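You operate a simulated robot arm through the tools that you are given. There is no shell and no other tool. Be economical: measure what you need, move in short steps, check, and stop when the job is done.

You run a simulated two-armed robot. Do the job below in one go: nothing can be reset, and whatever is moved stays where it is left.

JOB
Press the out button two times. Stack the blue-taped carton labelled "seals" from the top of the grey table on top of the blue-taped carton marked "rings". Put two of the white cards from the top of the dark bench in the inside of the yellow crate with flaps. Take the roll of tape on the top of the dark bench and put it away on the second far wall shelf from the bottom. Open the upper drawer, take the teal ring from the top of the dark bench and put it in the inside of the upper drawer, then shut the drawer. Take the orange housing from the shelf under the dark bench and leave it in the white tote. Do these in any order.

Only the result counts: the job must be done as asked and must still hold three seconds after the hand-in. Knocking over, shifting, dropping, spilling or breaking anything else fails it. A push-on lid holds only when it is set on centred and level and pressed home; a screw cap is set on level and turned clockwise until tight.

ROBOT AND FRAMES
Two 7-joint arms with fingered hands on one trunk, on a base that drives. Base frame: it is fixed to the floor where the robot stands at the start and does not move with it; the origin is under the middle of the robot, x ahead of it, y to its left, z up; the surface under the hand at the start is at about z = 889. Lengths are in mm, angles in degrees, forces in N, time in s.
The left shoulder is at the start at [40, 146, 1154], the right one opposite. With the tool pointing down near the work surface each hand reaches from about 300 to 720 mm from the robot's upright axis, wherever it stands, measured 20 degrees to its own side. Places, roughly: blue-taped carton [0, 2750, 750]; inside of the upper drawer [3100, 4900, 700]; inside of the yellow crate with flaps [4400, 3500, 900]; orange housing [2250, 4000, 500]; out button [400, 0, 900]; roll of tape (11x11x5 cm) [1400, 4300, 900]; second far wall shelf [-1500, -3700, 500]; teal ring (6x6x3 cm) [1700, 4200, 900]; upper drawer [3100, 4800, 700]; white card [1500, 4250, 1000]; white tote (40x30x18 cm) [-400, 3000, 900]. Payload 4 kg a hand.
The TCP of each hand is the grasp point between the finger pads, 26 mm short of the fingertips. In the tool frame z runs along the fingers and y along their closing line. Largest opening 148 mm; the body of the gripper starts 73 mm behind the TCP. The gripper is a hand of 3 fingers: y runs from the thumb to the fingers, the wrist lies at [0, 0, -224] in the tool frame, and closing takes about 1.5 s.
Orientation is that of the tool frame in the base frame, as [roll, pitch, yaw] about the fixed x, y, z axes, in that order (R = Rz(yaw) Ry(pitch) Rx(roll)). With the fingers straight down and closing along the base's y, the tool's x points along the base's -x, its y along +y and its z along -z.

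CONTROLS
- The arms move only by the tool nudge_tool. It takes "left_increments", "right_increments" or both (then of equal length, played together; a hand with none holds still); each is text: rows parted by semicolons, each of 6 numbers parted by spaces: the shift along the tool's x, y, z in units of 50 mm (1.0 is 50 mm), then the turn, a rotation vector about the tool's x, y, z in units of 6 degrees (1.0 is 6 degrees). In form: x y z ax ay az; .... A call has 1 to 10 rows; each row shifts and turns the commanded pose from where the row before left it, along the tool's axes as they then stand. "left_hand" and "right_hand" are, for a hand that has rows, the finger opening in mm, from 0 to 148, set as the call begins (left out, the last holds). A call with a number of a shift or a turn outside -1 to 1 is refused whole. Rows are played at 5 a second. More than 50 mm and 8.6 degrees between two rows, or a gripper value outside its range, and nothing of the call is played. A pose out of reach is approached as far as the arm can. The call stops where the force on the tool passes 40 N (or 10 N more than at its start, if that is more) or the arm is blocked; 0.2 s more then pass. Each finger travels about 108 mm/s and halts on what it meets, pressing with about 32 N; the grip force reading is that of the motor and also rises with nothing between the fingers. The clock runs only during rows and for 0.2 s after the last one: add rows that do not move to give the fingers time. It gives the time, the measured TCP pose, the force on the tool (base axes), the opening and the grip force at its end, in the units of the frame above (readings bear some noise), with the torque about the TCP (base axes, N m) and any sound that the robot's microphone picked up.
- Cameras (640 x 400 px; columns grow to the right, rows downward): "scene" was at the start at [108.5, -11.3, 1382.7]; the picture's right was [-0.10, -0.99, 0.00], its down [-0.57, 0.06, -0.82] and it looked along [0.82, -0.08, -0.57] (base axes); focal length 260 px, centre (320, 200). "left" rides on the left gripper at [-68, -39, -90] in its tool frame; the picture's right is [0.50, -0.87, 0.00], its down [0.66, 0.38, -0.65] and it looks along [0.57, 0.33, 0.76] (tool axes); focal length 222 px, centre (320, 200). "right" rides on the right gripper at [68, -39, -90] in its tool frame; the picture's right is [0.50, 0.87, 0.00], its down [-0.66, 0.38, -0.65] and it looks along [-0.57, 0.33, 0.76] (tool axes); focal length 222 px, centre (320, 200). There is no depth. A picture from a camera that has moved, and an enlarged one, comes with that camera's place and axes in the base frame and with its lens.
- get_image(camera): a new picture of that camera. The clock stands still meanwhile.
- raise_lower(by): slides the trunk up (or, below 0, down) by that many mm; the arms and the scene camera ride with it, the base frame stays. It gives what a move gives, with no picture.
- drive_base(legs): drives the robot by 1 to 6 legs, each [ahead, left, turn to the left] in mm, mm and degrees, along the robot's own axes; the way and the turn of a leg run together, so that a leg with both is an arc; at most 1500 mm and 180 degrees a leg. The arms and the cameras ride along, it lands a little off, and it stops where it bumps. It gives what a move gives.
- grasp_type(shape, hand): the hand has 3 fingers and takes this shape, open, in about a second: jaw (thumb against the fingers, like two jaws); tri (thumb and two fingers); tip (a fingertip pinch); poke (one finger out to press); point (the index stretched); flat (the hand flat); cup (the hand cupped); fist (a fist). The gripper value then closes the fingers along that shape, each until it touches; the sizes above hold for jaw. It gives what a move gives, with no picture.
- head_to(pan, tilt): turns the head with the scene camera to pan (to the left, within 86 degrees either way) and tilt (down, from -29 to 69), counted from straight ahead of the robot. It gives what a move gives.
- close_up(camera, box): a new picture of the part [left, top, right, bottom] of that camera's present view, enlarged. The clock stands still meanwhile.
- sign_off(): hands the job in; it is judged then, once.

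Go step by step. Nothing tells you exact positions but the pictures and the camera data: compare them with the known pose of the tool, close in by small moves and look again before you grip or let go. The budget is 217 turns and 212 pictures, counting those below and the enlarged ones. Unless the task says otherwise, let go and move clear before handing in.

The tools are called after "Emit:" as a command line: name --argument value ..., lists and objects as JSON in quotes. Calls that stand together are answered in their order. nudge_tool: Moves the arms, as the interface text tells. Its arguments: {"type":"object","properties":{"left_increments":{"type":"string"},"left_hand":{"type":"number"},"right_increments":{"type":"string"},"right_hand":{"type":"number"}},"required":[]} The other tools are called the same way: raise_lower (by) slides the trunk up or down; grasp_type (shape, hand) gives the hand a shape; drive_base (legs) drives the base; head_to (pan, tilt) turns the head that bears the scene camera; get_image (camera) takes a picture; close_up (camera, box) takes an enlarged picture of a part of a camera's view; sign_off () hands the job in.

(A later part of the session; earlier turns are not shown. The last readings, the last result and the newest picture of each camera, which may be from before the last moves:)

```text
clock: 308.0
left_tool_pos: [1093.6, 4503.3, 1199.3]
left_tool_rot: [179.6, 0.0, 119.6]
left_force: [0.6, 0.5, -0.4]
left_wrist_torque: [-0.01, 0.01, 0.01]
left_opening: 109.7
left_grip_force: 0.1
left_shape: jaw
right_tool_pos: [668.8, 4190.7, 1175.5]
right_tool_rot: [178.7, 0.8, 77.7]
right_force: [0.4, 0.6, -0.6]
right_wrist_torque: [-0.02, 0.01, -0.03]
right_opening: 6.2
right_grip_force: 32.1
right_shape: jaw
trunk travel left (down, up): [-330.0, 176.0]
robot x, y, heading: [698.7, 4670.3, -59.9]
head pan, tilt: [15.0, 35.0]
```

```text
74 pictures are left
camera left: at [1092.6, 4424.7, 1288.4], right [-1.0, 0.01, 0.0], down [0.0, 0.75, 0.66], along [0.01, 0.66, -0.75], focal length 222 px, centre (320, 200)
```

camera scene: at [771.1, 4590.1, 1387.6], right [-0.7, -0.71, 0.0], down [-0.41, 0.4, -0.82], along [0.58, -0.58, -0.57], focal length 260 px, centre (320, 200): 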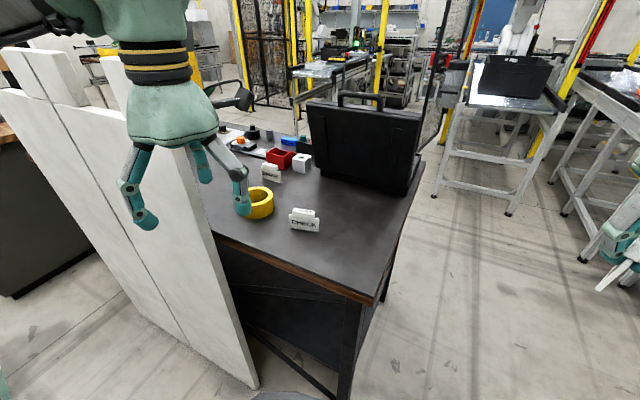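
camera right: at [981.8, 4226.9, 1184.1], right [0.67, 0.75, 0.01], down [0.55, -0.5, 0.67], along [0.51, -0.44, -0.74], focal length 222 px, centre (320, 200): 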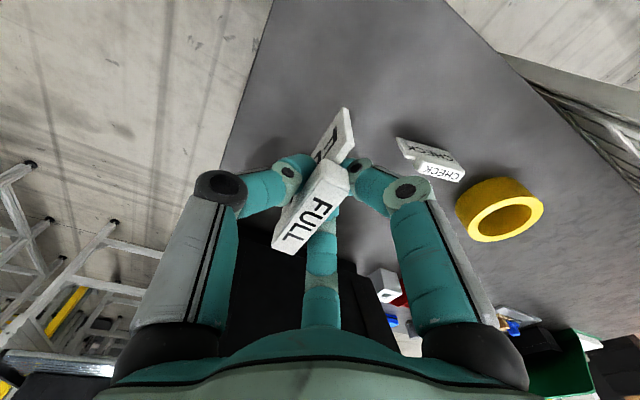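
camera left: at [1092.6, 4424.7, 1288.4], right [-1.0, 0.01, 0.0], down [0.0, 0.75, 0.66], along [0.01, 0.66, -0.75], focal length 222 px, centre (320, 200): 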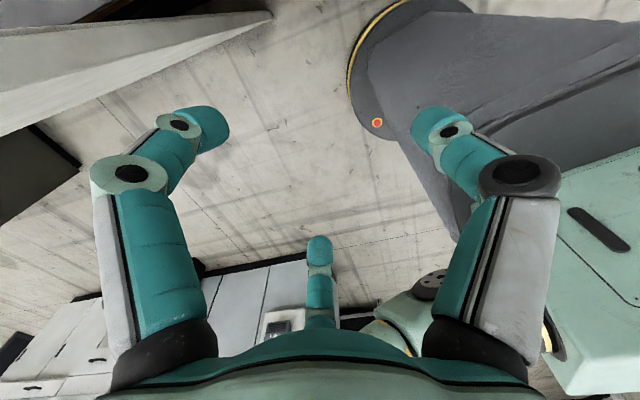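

CHECK is at about (1172, 4242). I move the left hand above it (keeping clear of the panel), then rotate the grip across its plate.

Emit:
nudge_tool --left_increments "-0.77 -0.17 0 0 0 0; -0.77 -0.17 0.2 0 0 0; -0.77 -0.17 0.3 0 0 0; -0.77 -0.17 0.4 0 0 0; -0.77 -0.17 0.4 0 0 0; -0.77 -0.17 0.4 0 0 0; -0.77 -0.17 0.4 0 0 0; 0 0 0 0 0 1; 0 0 0 0 0 1; 0 0 0 0 0 1" --left_hand 80

Emit:
nudge_tool --left_increments "0 0 0 0 0 1; 0 0 0 0 0 1; 0 0 0 0 0 1; 0 0 0 0 0 1; 0 0 0 0 0 1; 0 0 0 0 0 1; 0 0 0 0 0 1; 0 0 0 0 0 1; 0 0 0 0 0 1; 0 0 0 0 0 1"

Emit:
get_image --camera "left"

Emit:
get_image --camera "scene"

```text
clock: 310.2
left_tool_pos: [1175.4, 4239.2, 1091.6]
left_tool_rot: [179.6, -0.4, 101.6]
left_force: [0.2, -0.8, -1.0]
left_wrist_torque: [-0.01, 0.02, 0.01]
left_opening: 80.9
left_grip_force: 0.1
left_shape: jaw
right_tool_pos: [669.1, 4189.9, 1175.8]
right_tool_rot: [178.8, 0.8, 77.7]
right_force: [0.3, 0.8, -0.3]
right_wrist_torque: [-0.01, -0.01, 0.0]
right_opening: 6.2
right_grip_force: 32.2
right_shape: jaw
trunk travel left (down, up): [-330.0, 176.0]
robot x, y, heading: [694.9, 4667.5, -59.8]
head pan, tilt: [15.0, 35.0]
```

```text
clock: 312.4
left_tool_pos: [1174.5, 4241.7, 1092.6]
left_tool_rot: [180.0, -0.4, 41.6]
left_force: [0.6, -0.1, -0.4]
left_wrist_torque: [-0.03, 0.01, -0.01]
left_opening: 80.5
left_grip_force: 0.0
left_shape: jaw
right_tool_pos: [668.5, 4192.3, 1176.0]
right_tool_rot: [178.8, 0.9, 77.7]
right_force: [0.1, -0.2, -0.5]
right_wrist_torque: [-0.02, 0.01, 0.01]
right_opening: 6.3
right_grip_force: 32.5
right_shape: jaw
trunk travel left (down, up): [-330.0, 176.0]
robot x, y, heading: [699.2, 4671.1, -59.6]
head pan, tilt: [15.0, 35.0]
```

```text
73 pictures are left
camera left: at [1098.7, 4224.4, 1182.5], right [-0.2, 0.98, 0.0], down [0.74, 0.15, 0.66], along [0.64, 0.13, -0.75], focal length 222 px, centre (320, 200)
```

left: 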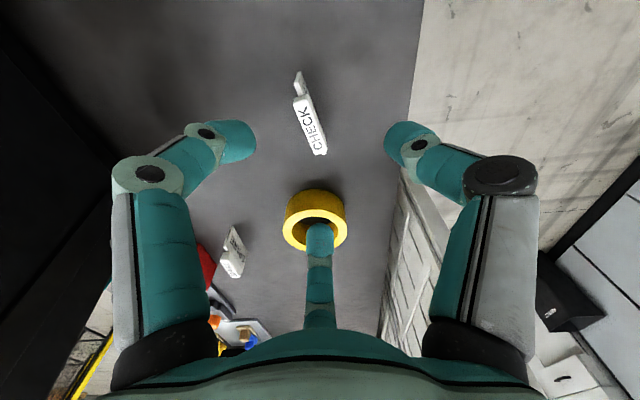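

```text
72 pictures are left
camera scene: at [770.8, 4590.2, 1387.6], right [-0.7, -0.71, 0.0], down [-0.41, 0.4, -0.82], along [0.58, -0.58, -0.57], focal length 260 px, centre (320, 200)
```

scene: 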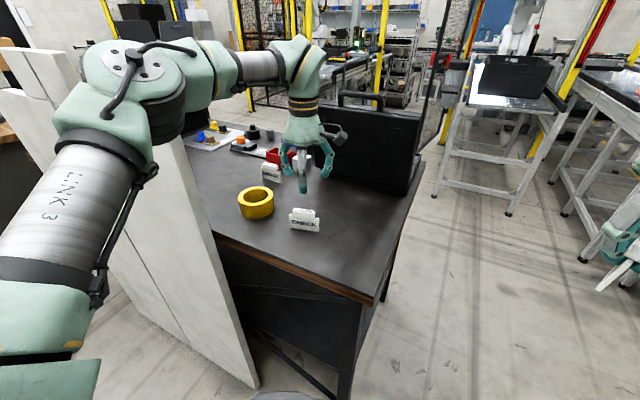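

Nicely placed. I trim the yaw by 10°, correct the position and descend.

Emit:
nudge_tool --left_increments "0.03 0.27 0 0 0 0.9; 0 0 0 0 0 0.85; 0 0 0.7 0 0 0; 0 0 0.7 0 0 0; 0 0 0.5 0 0 0; 0 0 0 0 0 0"

Emit:
get_image --camera "left"

```text
clock: 313.8
left_tool_pos: [1188.4, 4248.1, 993.1]
left_tool_rot: [178.5, 0.1, 38.8]
left_force: [-0.5, 0.0, 0.4]
left_wrist_torque: [-0.04, 0.0, -0.02]
left_opening: 80.4
left_grip_force: 0.0
left_shape: jaw
left hand out of reach, approached as far as the arm can: row 1, 2
right_tool_pos: [668.9, 4192.3, 1175.9]
right_tool_rot: [178.9, 0.8, 77.7]
right_force: [-0.2, -0.4, -0.8]
right_wrist_torque: [0.0, 0.04, 0.01]
right_opening: 6.2
right_grip_force: 32.3
right_shape: jaw
trunk travel left (down, up): [-330.0, 176.0]
robot x, y, heading: [696.7, 4675.1, -59.8]
head pan, tilt: [15.0, 35.0]
```

```text
71 pictures are left
camera left: at [1110.1, 4238.3, 1081.9], right [-0.15, 0.99, -0.03], down [0.74, 0.13, 0.66], along [0.66, 0.08, -0.75], focal length 222 px, centre (320, 200)
```

left: 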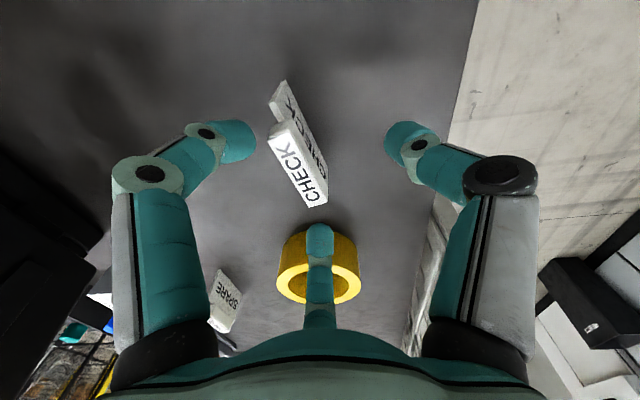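

The block is about 15 mm off toward the case. I correct with the arm.

Emit:
nudge_tool --left_increments "-0.31 0.13 0 0 0 0; 0 0 0 0 0 0"

Emit:
get_image --camera "left"

```text
clock: 314.4
left_tool_pos: [1179.7, 4235.4, 992.5]
left_tool_rot: [178.5, 0.1, 38.6]
left_force: [0.1, 0.2, -0.2]
left_wrist_torque: [-0.01, 0.06, 0.0]
left_opening: 80.8
left_grip_force: 0.0
left_shape: jaw
right_tool_pos: [668.1, 4192.5, 1175.8]
right_tool_rot: [178.8, 0.8, 77.7]
right_force: [0.0, -0.4, 0.2]
right_wrist_torque: [0.01, 0.03, 0.03]
right_opening: 6.4
right_grip_force: 31.8
right_shape: jaw
trunk travel left (down, up): [-330.0, 176.0]
robot x, y, heading: [698.2, 4669.6, -59.7]
head pan, tilt: [15.0, 35.0]
```

```text
70 pictures are left
camera left: at [1101.0, 4224.5, 1081.9], right [-0.15, 0.99, -0.02], down [0.74, 0.13, 0.66], along [0.66, 0.08, -0.75], focal length 222 px, centre (320, 200)
```

left: 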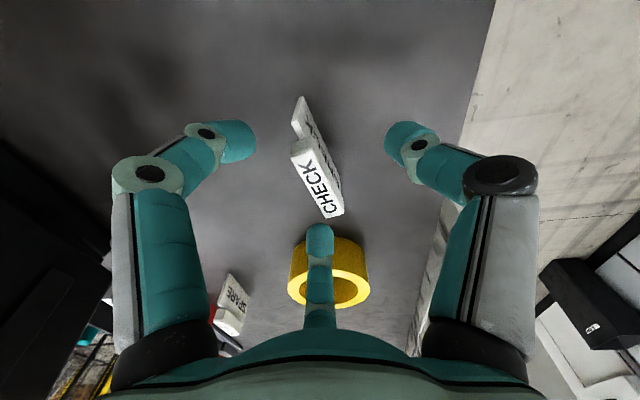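

Aligned. I descend, close and lift.

Emit:
nudge_tool --left_increments "0 0 0.25 0 0 0; 0 0 0.25 0 0 0; 0 0 0.2 0 0 0; 0 0 0 0 0 0"

Emit:
nudge_tool --left_increments "0 0 0 0 0 0; 0 0 0 0 0 0; 0 0 0 0 0 0; 0 0 0 0 0 0; 0 0 0 0 0 0; 0 0 0 0 0 0" --left_hand 0

Emit:
get_image --camera "left"

```text
clock: 315.4
left_tool_pos: [1179.3, 4233.7, 960.8]
left_tool_rot: [178.4, 0.2, 38.7]
left_force: [0.1, 0.0, -0.8]
left_wrist_torque: [0.0, 0.04, -0.03]
left_opening: 80.6
left_grip_force: 0.1
left_shape: jaw
right_tool_pos: [668.0, 4191.7, 1176.6]
right_tool_rot: [178.8, 0.8, 77.7]
right_force: [-0.3, -0.2, -0.4]
right_wrist_torque: [-0.02, 0.02, 0.0]
right_opening: 6.4
right_grip_force: 32.4
right_shape: jaw
trunk travel left (down, up): [-330.0, 176.0]
robot x, y, heading: [697.2, 4675.0, -59.9]
head pan, tilt: [15.0, 35.0]
```

```text
clock: 316.8
left_tool_pos: [1179.2, 4234.0, 959.3]
left_tool_rot: [178.3, 0.2, 38.6]
left_force: [0.7, -0.2, -0.3]
left_wrist_torque: [0.01, 0.04, -0.02]
left_opening: 0.0
left_grip_force: 32.2
left_shape: jaw
right_tool_pos: [669.2, 4192.1, 1175.6]
right_tool_rot: [178.8, 0.9, 77.8]
right_force: [0.8, -0.7, -0.7]
right_wrist_torque: [0.01, 0.0, 0.02]
right_opening: 6.3
right_grip_force: 31.9
right_shape: jaw
trunk travel left (down, up): [-330.0, 176.0]
robot x, y, heading: [700.2, 4670.6, -59.9]
head pan, tilt: [15.0, 35.0]
```

```text
69 pictures are left
camera left: at [1101.3, 4223.4, 1049.1], right [-0.15, 0.99, -0.03], down [0.74, 0.13, 0.66], along [0.66, 0.08, -0.75], focal length 222 px, centre (320, 200)
```

left: 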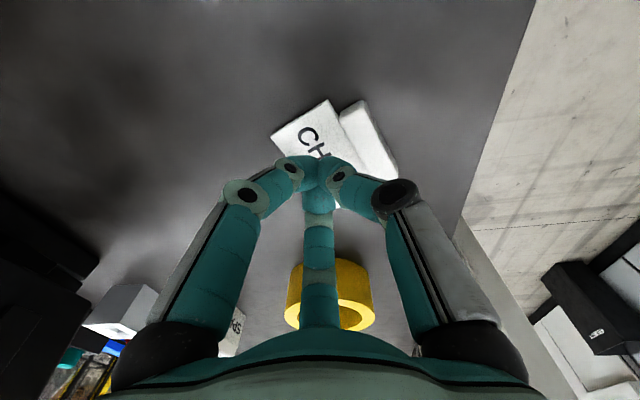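

The pinch missed and the card tipped over. I lift clear and look at how it lies.

Emit:
nudge_tool --left_increments "0 0 -0.4 0 0 0; 0 0 -0.6 0 0 0; 0 0 -0.6 0 0 0; 0 0 -0.6 0 0 0; 0 0 0 0 0 0"

Emit:
get_image --camera "left"

Emit:
close_up --camera "scene" --box '[220, 150, 380, 260]'

```text
clock: 318.0
left_tool_pos: [1176.3, 4234.4, 1070.8]
left_tool_rot: [178.5, 0.2, 38.7]
left_force: [0.1, 0.2, -0.6]
left_wrist_torque: [-0.03, 0.02, 0.02]
left_opening: 0.0
left_grip_force: 31.7
left_shape: jaw
right_tool_pos: [668.9, 4190.9, 1174.8]
right_tool_rot: [178.9, 0.9, 77.6]
right_force: [-0.3, -0.2, 0.3]
right_wrist_torque: [-0.02, 0.01, 0.01]
right_opening: 6.1
right_grip_force: 32.0
right_shape: jaw
trunk travel left (down, up): [-330.0, 176.0]
robot x, y, heading: [697.9, 4673.8, -60.0]
head pan, tilt: [15.0, 35.0]
```

```text
68 pictures are left
camera left: at [1098.3, 4224.2, 1159.8], right [-0.15, 0.99, -0.02], down [0.74, 0.13, 0.66], along [0.66, 0.08, -0.75], focal length 222 px, centre (320, 200)
```

left: 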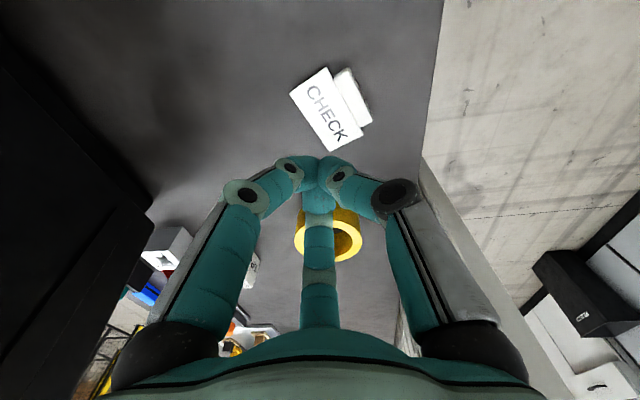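

```text
3.64 times, centred on (300, 205) of scene
camera zoom: at [771.6, 4590.0, 1387.5], right [-0.7, -0.71, 0.0], down [-0.41, 0.4, -0.82], along [0.58, -0.58, -0.57], focal length 946 px, centre (393, 182)
```

zoom: 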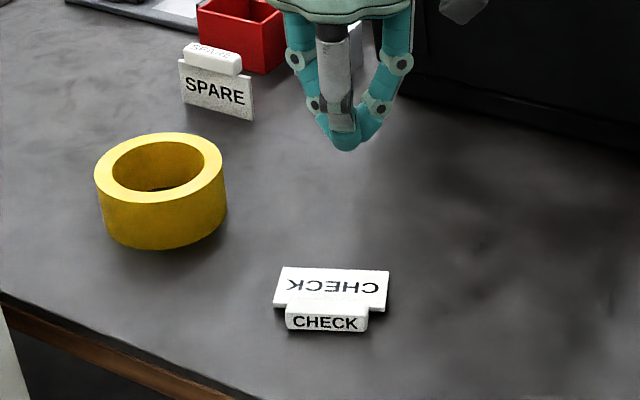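

The card lies flat, 84×45 mm plus its block, centred at (1186, 4240). I grasp it around its outline: one finger on the far long edge, two on the short sides. I rotate the hand to suit.

Emit:
nudge_tool --left_increments "0 0 0 0 0 -1; 0 0 0 0 0 -1; 0 0 0 0 0 -1; 0 0 0 0 0 -1; 0 0 0 0 0 -1; 0 0 0 0 0 -1; 0 0 0 0 0 -1; 0 0 0 0 0 -1; 0 0 0 0 0 -1; 0 0 0 0 0 -1" --left_hand 120

Emit:
nudge_tool --left_increments "0 0 0 0 0 -1; 0 0 0 0 0 -0.15; 0 0 0 0 0 0"

Emit:
get_image --camera "left"

```text
clock: 320.2
left_tool_pos: [1175.8, 4236.9, 1071.4]
left_tool_rot: [179.3, 1.4, 98.8]
left_force: [0.1, 0.3, 0.2]
left_wrist_torque: [0.02, 0.0, 0.01]
left_opening: 120.0
left_grip_force: 0.0
left_shape: jaw
right_tool_pos: [669.0, 4191.8, 1175.9]
right_tool_rot: [178.8, 0.8, 77.7]
right_force: [0.4, -0.2, -0.3]
right_wrist_torque: [0.03, -0.01, 0.01]
right_opening: 6.2
right_grip_force: 32.0
right_shape: jaw
trunk travel left (down, up): [-330.0, 176.0]
robot x, y, heading: [697.9, 4671.6, -59.5]
head pan, tilt: [15.0, 35.0]
```

```text
clock: 321.0
left_tool_pos: [1176.4, 4236.0, 1069.9]
left_tool_rot: [179.5, 1.6, 105.7]
left_force: [-0.3, 0.1, -0.2]
left_wrist_torque: [-0.05, 0.0, 0.03]
left_opening: 119.7
left_grip_force: 0.1
left_shape: jaw
right_tool_pos: [669.0, 4192.1, 1176.1]
right_tool_rot: [178.7, 0.8, 77.6]
right_force: [0.2, 0.2, -0.7]
right_wrist_torque: [0.0, -0.03, 0.01]
right_opening: 6.1
right_grip_force: 31.7
right_shape: jaw
trunk travel left (down, up): [-330.0, 176.0]
robot x, y, heading: [698.6, 4670.9, -59.7]
head pan, tilt: [15.0, 35.0]
```

```text
66 pictures are left
camera left: at [1156.0, 4162.5, 1161.7], right [-0.97, 0.25, -0.02], down [0.18, 0.75, 0.64], along [0.17, 0.62, -0.77], focal length 222 px, centre (320, 200)
```

left: 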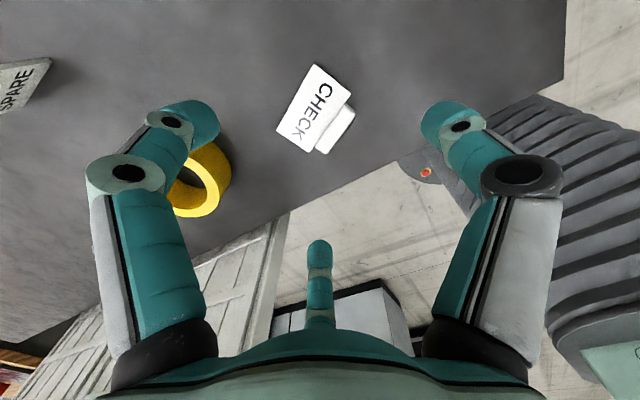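

Good geometry. I shift about 19 mm and descend.

Emit:
nudge_tool --left_increments "-0.21 0.31 0 0 0 0; 0 0 0.7 0 0 0; 0 0 0.7 0 0 0; 0 0 0.6 0 0 0; 0 0 0 0 0 0"

Emit:
get_image --camera "left"

```text
clock: 322.2
left_tool_pos: [1196.0, 4227.0, 971.2]
left_tool_rot: [179.5, 1.5, 105.7]
left_force: [0.0, 0.3, 0.1]
left_wrist_torque: [0.01, 0.01, 0.01]
left_opening: 119.9
left_grip_force: 0.1
left_shape: jaw
right_tool_pos: [668.7, 4191.9, 1177.0]
right_tool_rot: [178.7, 0.7, 77.7]
right_force: [0.2, 0.2, 0.2]
right_wrist_torque: [0.03, 0.01, 0.01]
right_opening: 6.6
right_grip_force: 31.6
right_shape: jaw
trunk travel left (down, up): [-330.0, 176.0]
robot x, y, heading: [698.4, 4670.1, -59.9]
head pan, tilt: [15.0, 35.0]
```

```text
65 pictures are left
camera left: at [1175.1, 4154.4, 1062.7], right [-0.97, 0.25, -0.02], down [0.18, 0.75, 0.64], along [0.17, 0.62, -0.77], focal length 222 px, centre (320, 200)
```

left: 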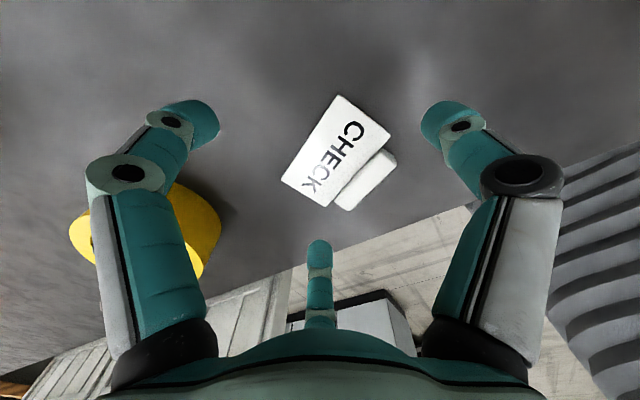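

Well placed; I descend to the bench surface.

Emit:
nudge_tool --left_increments "0 -0.05 0.3 0 0 0; 0 0 0.2 0 0 0; 0 0 0.15 0 0 0; 0 0 0.1 0 0 0; 0 0 0 0 0 0"

Emit:
get_image --camera "left"

```text
clock: 323.4
left_tool_pos: [1194.0, 4225.8, 934.4]
left_tool_rot: [179.5, 1.5, 105.6]
left_force: [0.1, -0.1, 0.8]
left_wrist_torque: [0.01, 0.02, -0.05]
left_opening: 119.8
left_grip_force: 0.0
left_shape: jaw
right_tool_pos: [668.0, 4191.6, 1175.7]
right_tool_rot: [178.7, 0.9, 77.7]
right_force: [-0.4, 0.4, 0.1]
right_wrist_torque: [0.02, -0.03, 0.04]
right_opening: 6.3
right_grip_force: 31.8
right_shape: jaw
trunk travel left (down, up): [-330.0, 176.0]
robot x, y, heading: [695.0, 4674.6, -59.8]
head pan, tilt: [15.0, 35.0]
```

```text
64 pictures are left
camera left: at [1173.6, 4152.0, 1025.2], right [-0.97, 0.25, -0.02], down [0.18, 0.75, 0.64], along [0.17, 0.62, -0.77], focal length 222 px, centre (320, 200)
```

left: 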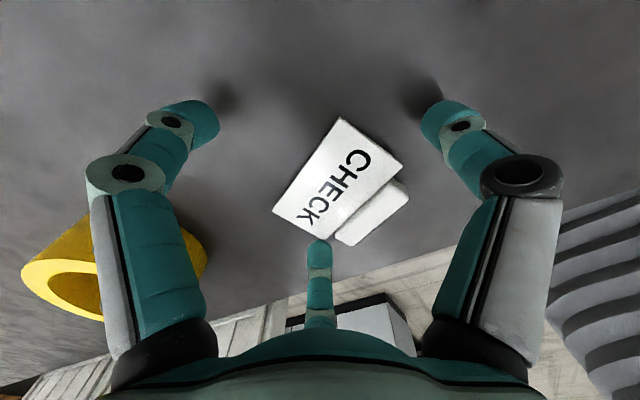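

Not touching yet. I lower in 4 mm steps until contact.

Emit:
nudge_tool --left_increments "0 0 0.08 0 0 0; 0 0 0.08 0 0 0; 0 0 0.08 0 0 0; 0 0 0 0 0 0"

```text
clock: 324.4
left_tool_pos: [1192.9, 4226.2, 925.7]
left_tool_rot: [179.4, 1.8, 105.6]
left_force: [0.5, -4.2, 24.7]
left_wrist_torque: [1.45, -0.23, -0.04]
left_opening: 118.4
left_grip_force: 0.2
left_shape: jaw
right_tool_pos: [666.1, 4192.6, 1176.9]
right_tool_rot: [178.7, 0.9, 77.7]
right_force: [-0.8, -0.6, 0.5]
right_wrist_torque: [-0.04, -0.02, 0.01]
right_opening: 6.4
right_grip_force: 32.1
right_shape: jaw
trunk travel left (down, up): [-330.0, 176.0]
robot x, y, heading: [699.6, 4669.0, -59.6]
head pan, tilt: [15.0, 35.0]
```

One finger may be pressing on the card's corner. I raise, open wider, and lower again.

Emit:
nudge_tool --left_increments "0 0 -0.2 0 0 0; 0 0 0 0 0 0; 0 0 0 0 0 0" --left_hand 148

Emit:
nudge_tool --left_increments "0 0 0.1 0 0 0; 0 0 0.08 0 0 0; 0 0 0.06 0 0 0; 0 0 0 0 0 0"

Emit:
get_image --camera "left"

```text
clock: 325.2
left_tool_pos: [1193.4, 4227.5, 931.2]
left_tool_rot: [179.4, 1.2, 105.6]
left_force: [-0.2, 0.0, -0.1]
left_wrist_torque: [-0.01, -0.01, -0.02]
left_opening: 148.0
left_grip_force: 0.2
left_shape: jaw
right_tool_pos: [669.5, 4191.0, 1175.8]
right_tool_rot: [178.8, 0.8, 77.7]
right_force: [0.1, -0.6, 0.0]
right_wrist_torque: [-0.03, 0.0, -0.02]
right_opening: 6.3
right_grip_force: 32.0
right_shape: jaw
trunk travel left (down, up): [-330.0, 176.0]
robot x, y, heading: [700.2, 4672.7, -59.7]
head pan, tilt: [15.0, 35.0]
```

```text
clock: 326.2
left_tool_pos: [1194.0, 4225.9, 925.0]
left_tool_rot: [179.4, 2.0, 105.5]
left_force: [3.2, -6.1, 32.5]
left_wrist_torque: [1.33, 0.58, -0.01]
left_opening: 147.7
left_grip_force: 0.1
left_shape: jaw
right_tool_pos: [665.4, 4193.4, 1175.3]
right_tool_rot: [178.6, 0.9, 77.7]
right_force: [-0.5, -0.6, 0.4]
right_wrist_torque: [0.02, 0.0, -0.01]
right_opening: 6.4
right_grip_force: 31.8
right_shape: jaw
trunk travel left (down, up): [-330.0, 176.0]
robot x, y, heading: [697.3, 4668.4, -59.9]
head pan, tilt: [15.0, 35.0]
```

```text
63 pictures are left
camera left: at [1172.1, 4152.4, 1016.5], right [-0.97, 0.25, -0.03], down [0.18, 0.75, 0.63], along [0.18, 0.61, -0.77], focal length 222 px, centre (320, 200)
```

left: 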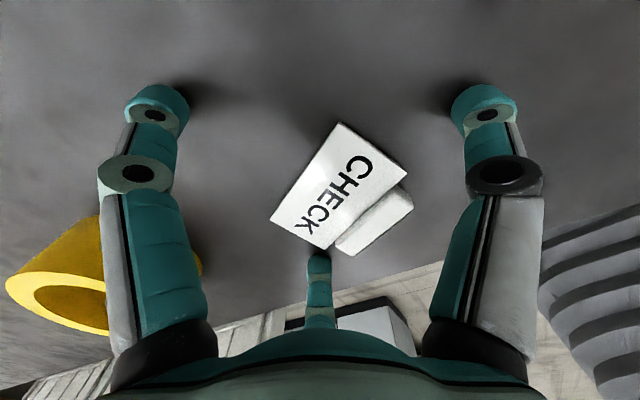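

The fingertips are on the bench. I ease up 2 mm and close around the card.

Emit:
nudge_tool --left_increments "0 0 -0.05 0 0 0; 0 0 0 0 0 0; 0 0 0 0 0 0; 0 0 0 0 0 0; 0 0 0 0 0 0; 0 0 0 0 0 0; 0 0 0 0 0 0; 0 0 0 0 0 0; 0 0 0 0 0 0" --left_hand 0

Emit:
get_image --camera "left"

```text
clock: 328.2
left_tool_pos: [1191.3, 4227.8, 926.1]
left_tool_rot: [179.4, 1.9, 105.6]
left_force: [-10.0, 1.2, 29.5]
left_wrist_torque: [-0.2, 1.66, -0.22]
left_opening: 56.6
left_grip_force: 32.4
left_shape: jaw
right_tool_pos: [664.7, 4194.2, 1177.5]
right_tool_rot: [178.6, 1.0, 77.7]
right_force: [0.5, -0.3, -1.0]
right_wrist_torque: [0.0, -0.03, 0.01]
right_opening: 6.4
right_grip_force: 31.8
right_shape: jaw
trunk travel left (down, up): [-330.0, 176.0]
robot x, y, heading: [697.3, 4673.5, -59.7]
head pan, tilt: [15.0, 35.0]
```

```text
62 pictures are left
camera left: at [1170.6, 4154.2, 1017.4], right [-0.97, 0.25, -0.02], down [0.18, 0.75, 0.64], along [0.18, 0.61, -0.77], focal length 222 px, centre (320, 200)
```

left: 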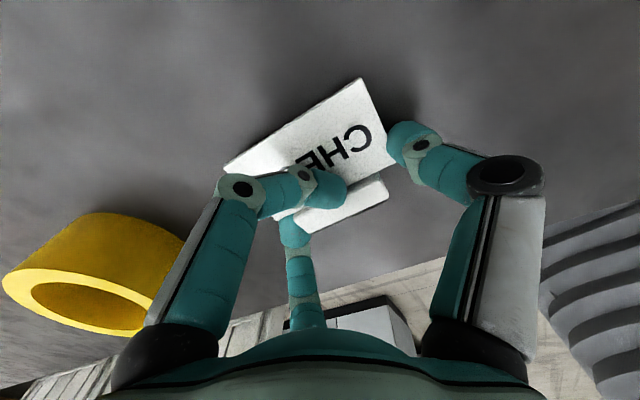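

The fingers ended up pinching the block between two fingers, with the thumb on the side. I try a gentle lift.

Emit:
nudge_tool --left_increments "0 0 -0.2 0 0 0; 0 0 -0.4 0 0 0; 0 0 -0.6 0 0 0; 0 0 0 0 0 0"

Emit:
get_image --camera "left"

```text
clock: 329.2
left_tool_pos: [1194.2, 4226.4, 978.0]
left_tool_rot: [179.5, 1.4, 105.6]
left_force: [0.8, -0.4, -1.1]
left_wrist_torque: [-0.01, 0.02, -0.01]
left_opening: 52.8
left_grip_force: 31.6
left_shape: jaw
right_tool_pos: [669.2, 4190.6, 1176.0]
right_tool_rot: [178.8, 0.8, 77.6]
right_force: [0.1, 0.8, -0.1]
right_wrist_torque: [0.0, 0.03, 0.0]
right_opening: 6.1
right_grip_force: 32.6
right_shape: jaw
trunk travel left (down, up): [-330.0, 176.0]
robot x, y, heading: [698.9, 4675.1, -59.6]
head pan, tilt: [15.0, 35.0]
```

```text
61 pictures are left
camera left: at [1173.8, 4153.2, 1070.0], right [-0.97, 0.25, -0.02], down [0.18, 0.75, 0.64], along [0.17, 0.62, -0.77], focal length 222 px, centre (320, 200)
```

left: 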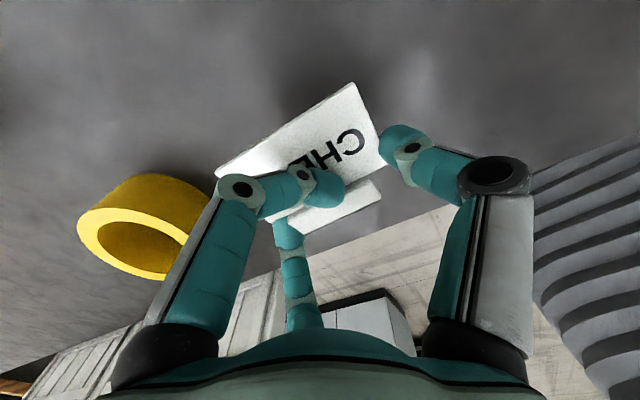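

The card is lifted and held. I raise it and retract slowly along the earlier path.

Emit:
nudge_tool --left_increments "0 0 -0.6 0 0 0; 0 0 -0.8 0 0 0; 0 0 -0.8 0 0 0; 0 0 -0.8 0 0 0; 0 0 -0.8 0 0 0; 0 0 -0.2 0 0 0; 0.5 0 0 0 0 0; 0.7 0 0 0 0 0; 0.7 0 0 0 0 0; 0.7 0 0 0 0 0"

Emit:
nudge_tool --left_increments "0.7 0 0 0 0 0; 0.7 0 0 0 0 0; 0.7 0 0 0 0 0; 0.6 0 0 0 0 0; 0 0 0 0 0 0"

Emit:
get_image --camera "left"

Emit:
get_image --camera "scene"

```text
clock: 331.4
left_tool_pos: [1154.6, 4357.1, 1180.1]
left_tool_rot: [179.6, 1.6, 105.6]
left_force: [-0.1, 0.3, 0.0]
left_wrist_torque: [-0.01, -0.01, 0.0]
left_opening: 52.3
left_grip_force: 31.7
left_shape: jaw
right_tool_pos: [668.7, 4192.4, 1176.2]
right_tool_rot: [178.9, 0.9, 77.7]
right_force: [0.1, -0.3, -1.6]
right_wrist_torque: [-0.02, 0.02, 0.02]
right_opening: 6.0
right_grip_force: 31.9
right_shape: jaw
trunk travel left (down, up): [-330.0, 176.0]
robot x, y, heading: [697.2, 4675.2, -59.8]
head pan, tilt: [15.0, 35.0]
```

```text
clock: 332.6
left_tool_pos: [1118.9, 4487.4, 1172.9]
left_tool_rot: [179.5, 1.5, 105.6]
left_force: [0.3, -0.3, 0.3]
left_wrist_torque: [-0.01, -0.02, 0.03]
left_opening: 52.4
left_grip_force: 31.8
left_shape: jaw
right_tool_pos: [669.1, 4191.7, 1175.6]
right_tool_rot: [178.8, 0.8, 77.7]
right_force: [-0.3, 0.1, -0.3]
right_wrist_torque: [0.03, -0.06, 0.01]
right_opening: 6.2
right_grip_force: 32.1
right_shape: jaw
trunk travel left (down, up): [-330.0, 176.0]
robot x, y, heading: [697.8, 4667.9, -59.8]
head pan, tilt: [15.0, 35.0]
```

```text
60 pictures are left
camera left: at [1097.9, 4413.9, 1263.4], right [-0.97, 0.25, -0.02], down [0.18, 0.75, 0.64], along [0.17, 0.62, -0.77], focal length 222 px, centre (320, 200)
```

left: 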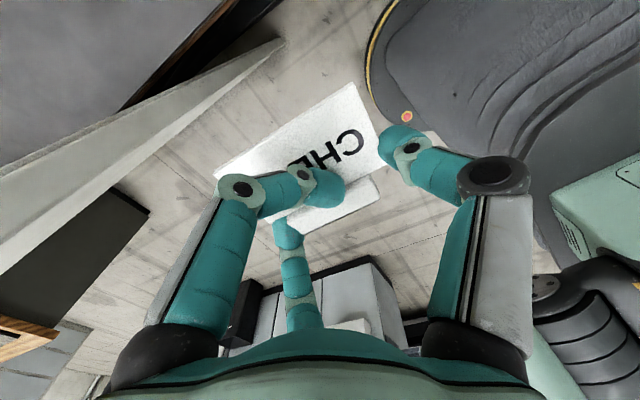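

```text
59 pictures are left
camera scene: at [771.2, 4589.6, 1387.5], right [-0.7, -0.71, 0.0], down [-0.41, 0.4, -0.82], along [0.58, -0.58, -0.57], focal length 260 px, centre (320, 200)
```

scene: 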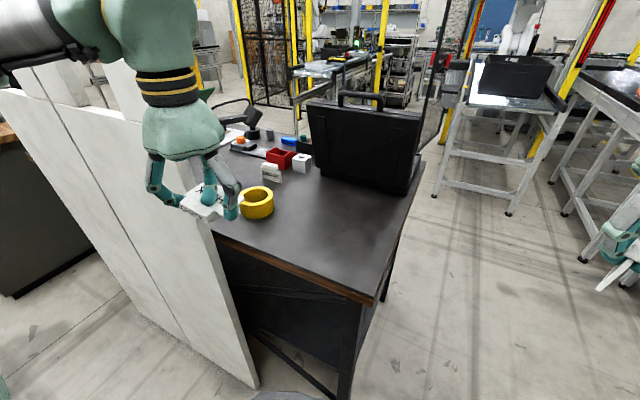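

Both cards are in hand. I drive around the near end of the bench toward the yellow crate stack.

Emit:
drive_base --legs '[[-200, 0, 0], [648, -662, 0], [1004, -64, 0], [0, 0, 75], [1364, -319, 0], [950, -130, 0]]'

Emit:
head_to --pan 0 --tilt 20

Emit:
get_image --camera "scene"

```text
clock: 358.1
left_tool_pos: [3424.3, 3740.8, 1172.1]
left_tool_rot: [179.5, 1.5, -174.9]
left_force: [0.7, 0.3, -0.5]
left_wrist_torque: [-0.02, 0.0, -0.01]
left_opening: 52.3
left_grip_force: 31.6
left_shape: jaw
right_tool_pos: [3634.0, 3244.0, 1174.9]
right_tool_rot: [178.8, 0.8, 157.2]
right_force: [0.7, -0.6, 0.4]
right_wrist_torque: [0.0, -0.02, 0.01]
right_opening: 5.9
right_grip_force: 31.7
right_shape: jaw
trunk travel left (down, up): [-330.0, 176.0]
robot x, y, heading: [3165.8, 3361.5, 19.3]
head pan, tilt: [15.0, 35.0]
```

```text
clock: 358.9
left_tool_pos: [3424.5, 3741.3, 1172.0]
left_tool_rot: [179.5, 1.5, -174.9]
left_force: [0.2, 0.0, 0.1]
left_wrist_torque: [0.04, 0.02, -0.02]
left_opening: 52.1
left_grip_force: 31.7
left_shape: jaw
right_tool_pos: [3634.4, 3245.5, 1175.8]
right_tool_rot: [178.8, 0.8, 157.1]
right_force: [0.8, -0.1, -1.7]
right_wrist_torque: [-0.03, 0.01, 0.02]
right_opening: 6.6
right_grip_force: 31.6
right_shape: jaw
trunk travel left (down, up): [-330.0, 176.0]
robot x, y, heading: [3170.1, 3358.0, 19.7]
head pan, tilt: [0.0, 20.0]
```

```text
58 pictures are left
camera scene: at [3274.3, 3397.3, 1411.3], right [0.34, -0.94, 0.0], down [-0.32, -0.12, -0.94], along [0.88, 0.32, -0.34], focal length 260 px, centre (320, 200)
```

scene: 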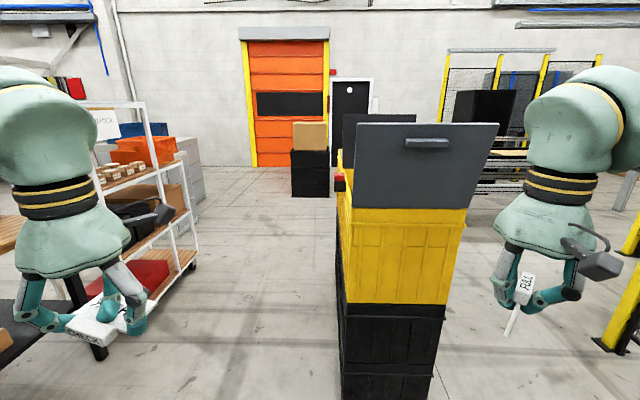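

The crate's grey flaps stand on its near and far sides, so I approach from its left side (+y), turning before I get close.

Emit:
drive_base --legs '[[587, 660, 0], [0, 0, -94], [118, 940, 0]]'

Emit:
head_to --pan -15 --tilt 30

Emit:
get_image --camera "scene"

```text
clock: 372.0
left_tool_pos: [4802.2, 4118.6, 1172.0]
left_tool_rot: [179.6, 1.5, 94.2]
left_force: [0.5, -0.2, -0.4]
left_wrist_torque: [0.01, 0.0, 0.02]
left_opening: 51.7
left_grip_force: 32.3
left_shape: jaw
right_tool_pos: [4303.7, 3916.4, 1176.1]
right_tool_rot: [178.9, 0.8, 66.5]
right_force: [0.4, -0.3, -0.3]
right_wrist_torque: [0.02, 0.02, 0.04]
right_opening: 6.3
right_grip_force: 31.9
right_shape: jaw
trunk travel left (down, up): [-330.0, 176.0]
robot x, y, heading: [4427.7, 4380.2, -71.0]
head pan, tilt: [0.0, 20.0]
```

```text
clock: 372.8
left_tool_pos: [4804.3, 4119.0, 1171.7]
left_tool_rot: [179.5, 1.4, 94.2]
left_force: [-0.4, -0.4, -0.2]
left_wrist_torque: [0.02, -0.01, -0.01]
left_opening: 52.0
left_grip_force: 32.0
left_shape: jaw
right_tool_pos: [4304.5, 3915.9, 1176.3]
right_tool_rot: [178.8, 0.8, 66.4]
right_force: [-0.4, 0.0, -0.7]
right_wrist_torque: [0.0, -0.02, 0.05]
right_opening: 6.2
right_grip_force: 32.1
right_shape: jaw
trunk travel left (down, up): [-330.0, 176.0]
robot x, y, heading: [4425.2, 4382.2, -71.0]
head pan, tilt: [-15.0, 30.0]
```

```text
57 pictures are left
camera scene: at [4440.7, 4270.3, 1395.4], right [-1.0, -0.07, 0.0], down [-0.04, 0.5, -0.87], along [0.06, -0.86, -0.5], focal length 260 px, centre (320, 200)
```

scene: 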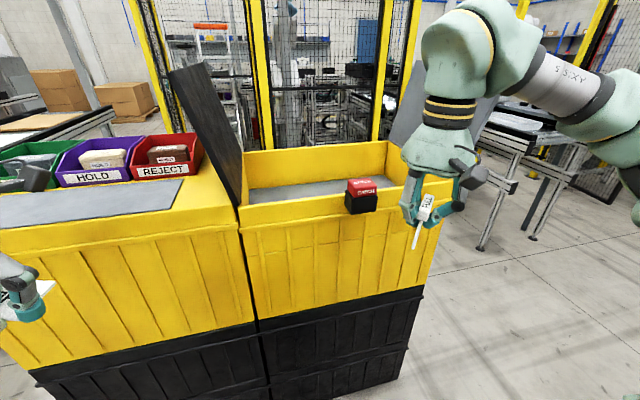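

The crate is open on top, with a small red box on its near rim. I shift the right hand left and up to clear the box, then drive forward.

Emit:
nudge_tool --right_increments "0.34 0.37 -0.3 0 0 0; 0.34 0.37 -0.3 0 0 0; 0.34 0.37 -0.3 0 0 0; 0.34 0.37 -0.3 0 0 0; 0 0 0 0 0 0" --left_increments "0.3 -0.08 0 0 0 0; 0.3 -0.08 0 0 0 0; 0.3 -0.08 0 0 0 0; 0.3 -0.08 0 0 0 0; 0 0 0 0 0 0"

Emit:
drive_base --legs '[[230, 0, 0]]'

Emit:
head_to --pan -15 --tilt 38

Emit:
get_image --camera "scene"

Emit:
get_image --camera "right"

```text
clock: 374.0
left_tool_pos: [4784.3, 4176.2, 1171.4]
left_tool_rot: [179.5, 1.4, 94.2]
left_force: [-0.2, 0.2, -0.8]
left_wrist_torque: [0.01, 0.02, -0.02]
left_opening: 51.6
left_grip_force: 32.2
left_shape: jaw
right_tool_pos: [4396.9, 3947.5, 1238.0]
right_tool_rot: [178.8, 0.8, 66.3]
right_force: [-0.4, -0.5, 0.3]
right_wrist_torque: [0.02, -0.02, 0.01]
right_opening: 6.3
right_grip_force: 31.7
right_shape: jaw
trunk travel left (down, up): [-330.0, 176.0]
robot x, y, heading: [4427.0, 4381.3, -70.9]
head pan, tilt: [-15.0, 30.0]
```

```text
clock: 375.7
left_tool_pos: [4859.6, 3960.8, 1172.1]
left_tool_rot: [179.5, 1.5, 94.4]
left_force: [0.0, -0.9, -0.6]
left_wrist_torque: [-0.01, -0.01, 0.01]
left_opening: 51.7
left_grip_force: 31.8
left_shape: jaw
right_tool_pos: [4473.8, 3730.5, 1239.3]
right_tool_rot: [178.8, 0.9, 66.5]
right_force: [0.4, -1.1, -0.1]
right_wrist_torque: [0.02, 0.0, 0.0]
right_opening: 6.2
right_grip_force: 32.3
right_shape: jaw
trunk travel left (down, up): [-330.0, 176.0]
robot x, y, heading: [4504.5, 4164.2, -70.5]
head pan, tilt: [-15.0, 30.0]
```

```text
clock: 376.4
left_tool_pos: [4860.2, 3959.3, 1169.9]
left_tool_rot: [179.4, 1.4, 94.3]
left_force: [-0.2, -0.5, 0.6]
left_wrist_torque: [-0.02, 0.02, 0.0]
left_opening: 51.8
left_grip_force: 32.5
left_shape: jaw
right_tool_pos: [4474.3, 3729.8, 1237.8]
right_tool_rot: [178.8, 0.8, 66.5]
right_force: [0.4, -0.2, 1.0]
right_wrist_torque: [0.02, -0.02, 0.01]
right_opening: 6.2
right_grip_force: 32.1
right_shape: jaw
trunk travel left (down, up): [-330.0, 176.0]
robot x, y, heading: [4501.6, 4162.7, -71.0]
head pan, tilt: [-15.0, 38.0]
```

```text
56 pictures are left
camera scene: at [4515.7, 4056.1, 1383.0], right [-1.0, -0.07, 0.0], down [-0.04, 0.61, -0.79], along [0.06, -0.79, -0.62], focal length 260 px, centre (320, 200)
```

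scene: 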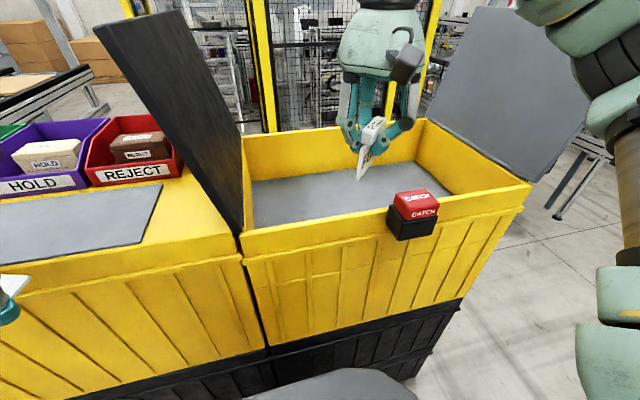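

```text
55 pictures are left
camera right: at [4464.7, 3807.9, 1328.4], right [0.99, 0.11, 0.01], down [0.08, -0.74, 0.67], along [0.08, -0.67, -0.74], focal length 222 px, centre (320, 200)
```

right: 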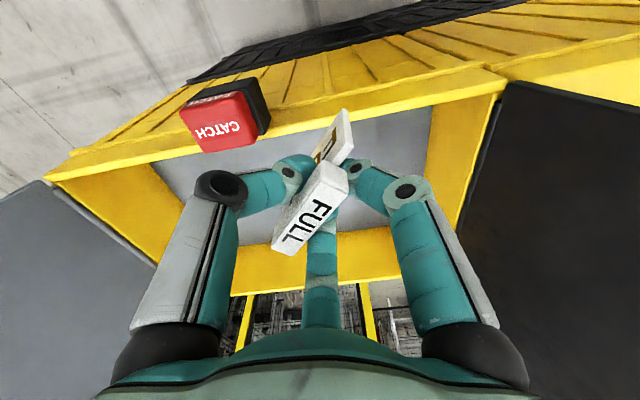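

The rim is at z≈1080 and the crate's centre at about (4453, 3513). I move FULL over the interior.

Emit:
nudge_tool --right_increments "-0.66 0.4 0 0 0 0; -0.66 0.4 0 0 0 0; -0.66 0.4 0 0 0 0; -0.66 0.4 0 0 0 0; -0.64 0.4 0 0 0 0; 0 0 0.5 0 0 0; 0 0 0.5 0 0 0; 0 0 0 0 0 0"

Emit:
get_image --camera "scene"

Emit:
get_image --camera "right"

```text
clock: 378.2
left_tool_pos: [4860.6, 3960.0, 1171.1]
left_tool_rot: [179.5, 1.5, 94.4]
left_force: [0.8, -0.1, -0.5]
left_wrist_torque: [-0.01, 0.01, -0.03]
left_opening: 51.6
left_grip_force: 32.2
left_shape: jaw
right_tool_pos: [4498.3, 3538.2, 1192.2]
right_tool_rot: [178.8, 0.9, 66.4]
right_force: [0.7, -0.5, -1.4]
right_wrist_torque: [0.04, 0.01, 0.04]
right_opening: 6.0
right_grip_force: 32.4
right_shape: jaw
trunk travel left (down, up): [-330.0, 176.0]
robot x, y, heading: [4503.3, 4165.1, -71.1]
head pan, tilt: [-15.0, 38.0]
```

```text
54 pictures are left
camera scene: at [4516.6, 4057.1, 1383.0], right [-1.0, -0.07, 0.0], down [-0.05, 0.61, -0.79], along [0.06, -0.79, -0.62], focal length 260 px, centre (320, 200)
```

scene: 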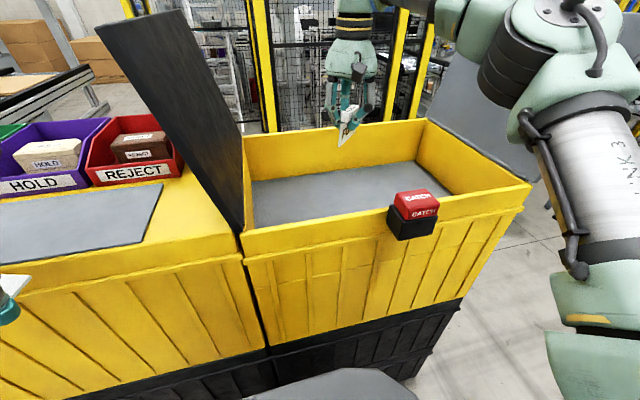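

```text
53 pictures are left
camera right: at [4490.6, 3616.4, 1281.9], right [0.99, 0.11, 0.01], down [0.08, -0.74, 0.67], along [0.08, -0.67, -0.74], focal length 222 px, centre (320, 200)
```

right: 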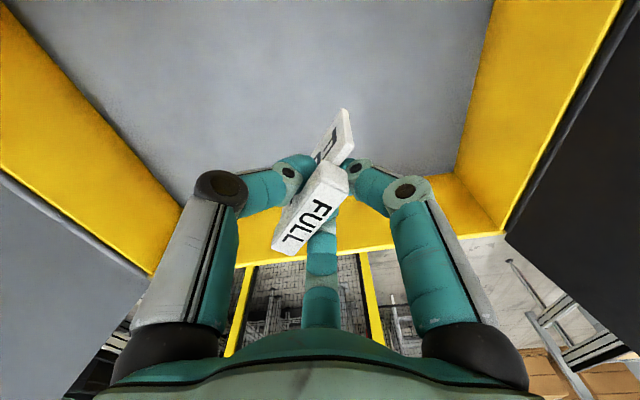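

Over the interior; I lower it.

Emit:
nudge_tool --right_increments "0 0 0.6 0 0 0; 0 0 0.6 0 0 0; 0 0 0.4 0 0 0; 0 0 0.2 0 0 0; 0 0 0.2 0 0 0; 0 0 0.2 0 0 0; 0 0 0 0 0 0"

Emit:
get_image --camera "right"

Emit:
get_image --camera "scene"

```text
clock: 379.8
left_tool_pos: [4858.6, 3959.7, 1169.6]
left_tool_rot: [179.5, 1.5, 94.3]
left_force: [-0.6, 0.3, -0.4]
left_wrist_torque: [0.01, 0.0, 0.0]
left_opening: 51.8
left_grip_force: 31.7
left_shape: jaw
right_tool_pos: [4501.5, 3536.8, 1082.1]
right_tool_rot: [178.8, 0.8, 66.6]
right_force: [-0.9, 0.4, -0.9]
right_wrist_torque: [-0.03, 0.0, -0.01]
right_opening: 6.3
right_grip_force: 32.3
right_shape: jaw
trunk travel left (down, up): [-330.0, 176.0]
robot x, y, heading: [4502.0, 4160.7, -71.0]
head pan, tilt: [-15.0, 38.0]
```

```text
52 pictures are left
camera right: at [4492.7, 3614.9, 1172.2], right [0.99, 0.11, 0.01], down [0.08, -0.74, 0.67], along [0.08, -0.67, -0.74], focal length 222 px, centre (320, 200)
```

right: 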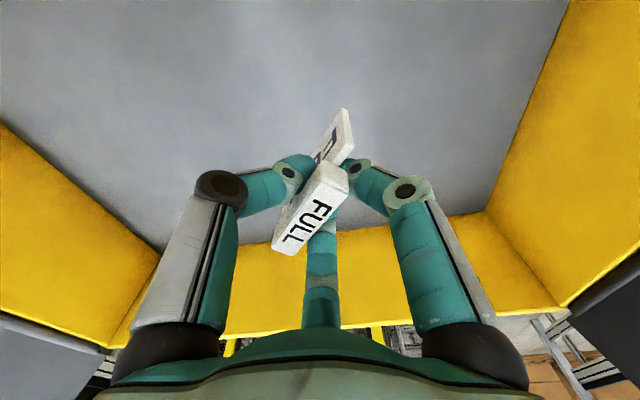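

```text
51 pictures are left
camera scene: at [4515.5, 4056.9, 1383.0], right [-1.0, -0.07, 0.0], down [-0.04, 0.61, -0.79], along [0.06, -0.79, -0.62], focal length 260 px, centre (320, 200)
```

scene: 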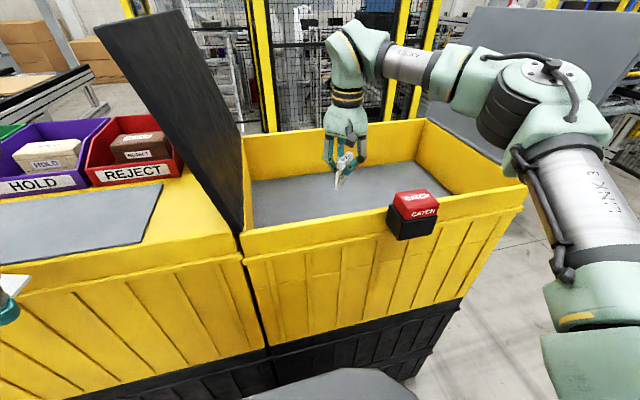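

Still not touching. I lower further until contact.

Emit:
nudge_tool --right_increments "0 0 0.2 0 0 0; 0 0 0.2 0 0 0; 0 0 0.2 0 0 0; 0 0 0.2 0 0 0; 0 0 0.2 0 0 0; 0 0 0.2 0 0 0; 0 0 0.2 0 0 0; 0 0 0 0 0 0"

Emit:
get_image --camera "scene"

```text
clock: 381.6
left_tool_pos: [4860.9, 3960.8, 1170.3]
left_tool_rot: [179.5, 1.5, 94.3]
left_force: [-0.3, -0.1, 0.6]
left_wrist_torque: [0.02, 0.02, 0.0]
left_opening: 52.1
left_grip_force: 32.2
left_shape: jaw
right_tool_pos: [4503.3, 3536.0, 1012.4]
right_tool_rot: [178.9, 0.9, 66.5]
right_force: [0.0, 0.1, -0.2]
right_wrist_torque: [-0.03, 0.01, -0.01]
right_opening: 6.5
right_grip_force: 32.1
right_shape: jaw
trunk travel left (down, up): [-330.0, 176.0]
robot x, y, heading: [4502.7, 4166.8, -70.9]
head pan, tilt: [-15.0, 38.0]
```

```text
50 pictures are left
camera scene: at [4515.5, 4056.9, 1383.0], right [-1.0, -0.07, 0.0], down [-0.04, 0.61, -0.79], along [0.06, -0.79, -0.62], focal length 260 px, centre (320, 200)
```

scene: 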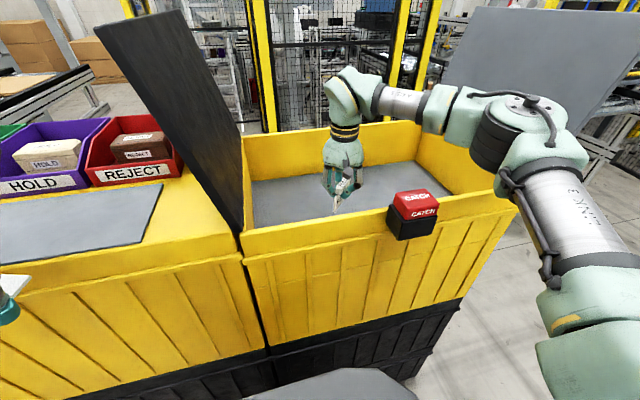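

The card is about 10 mm above the crate floor, so I release it and lift out.

Emit:
nudge_tool --right_increments "0 0 0.08 0 0 0; 0 0 0 0 0 0; 0 0 0 0 0 0; 0 0 0 0 0 0" --right_hand 70

Emit:
nudge_tool --right_increments "0 0 -0.4 0 0 0; 0 0 -0.7 0 0 0; 0 0 -0.9 0 0 0; 0 0 -0.9 0 0 0; 0 0 -0.9 0 0 0; 0 0 -0.7 0 0 0; 0 0 0 0 0 0"

Emit:
get_image --camera "right"

```text
clock: 382.6
left_tool_pos: [4859.3, 3960.0, 1170.4]
left_tool_rot: [179.4, 1.6, 94.3]
left_force: [-0.1, -0.4, -0.2]
left_wrist_torque: [0.03, -0.03, -0.02]
left_opening: 51.8
left_grip_force: 32.0
left_shape: jaw
right_tool_pos: [4502.2, 3536.0, 1008.9]
right_tool_rot: [178.8, 0.8, 66.6]
right_force: [-0.9, 0.2, -0.2]
right_wrist_torque: [0.02, 0.05, 0.03]
right_opening: 69.5
right_grip_force: 0.1
right_shape: jaw
trunk travel left (down, up): [-330.0, 176.0]
robot x, y, heading: [4502.4, 4167.8, -71.0]
head pan, tilt: [-15.0, 38.0]
```

```text
clock: 384.2
left_tool_pos: [4858.7, 3959.6, 1169.9]
left_tool_rot: [179.5, 1.5, 94.2]
left_force: [-0.1, -0.4, -0.4]
left_wrist_torque: [-0.03, 0.04, 0.02]
left_opening: 51.6
left_grip_force: 32.4
left_shape: jaw
right_tool_pos: [4498.2, 3540.1, 1235.3]
right_tool_rot: [178.8, 0.9, 66.6]
right_force: [0.0, 0.1, -0.1]
right_wrist_torque: [0.02, 0.01, 0.01]
right_opening: 69.7
right_grip_force: 0.0
right_shape: jaw
trunk travel left (down, up): [-330.0, 176.0]
robot x, y, heading: [4500.0, 4167.8, -70.8]
head pan, tilt: [-15.0, 38.0]
```

```text
49 pictures are left
camera right: at [4489.9, 3617.6, 1324.2], right [0.99, 0.11, 0.01], down [0.08, -0.74, 0.67], along [0.09, -0.67, -0.74], focal length 222 px, centre (320, 200)
```

right: 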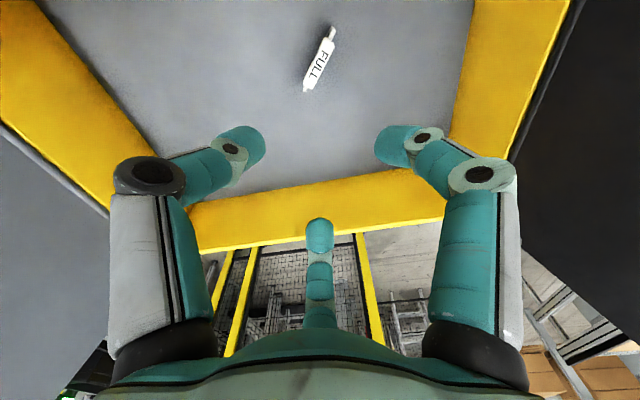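

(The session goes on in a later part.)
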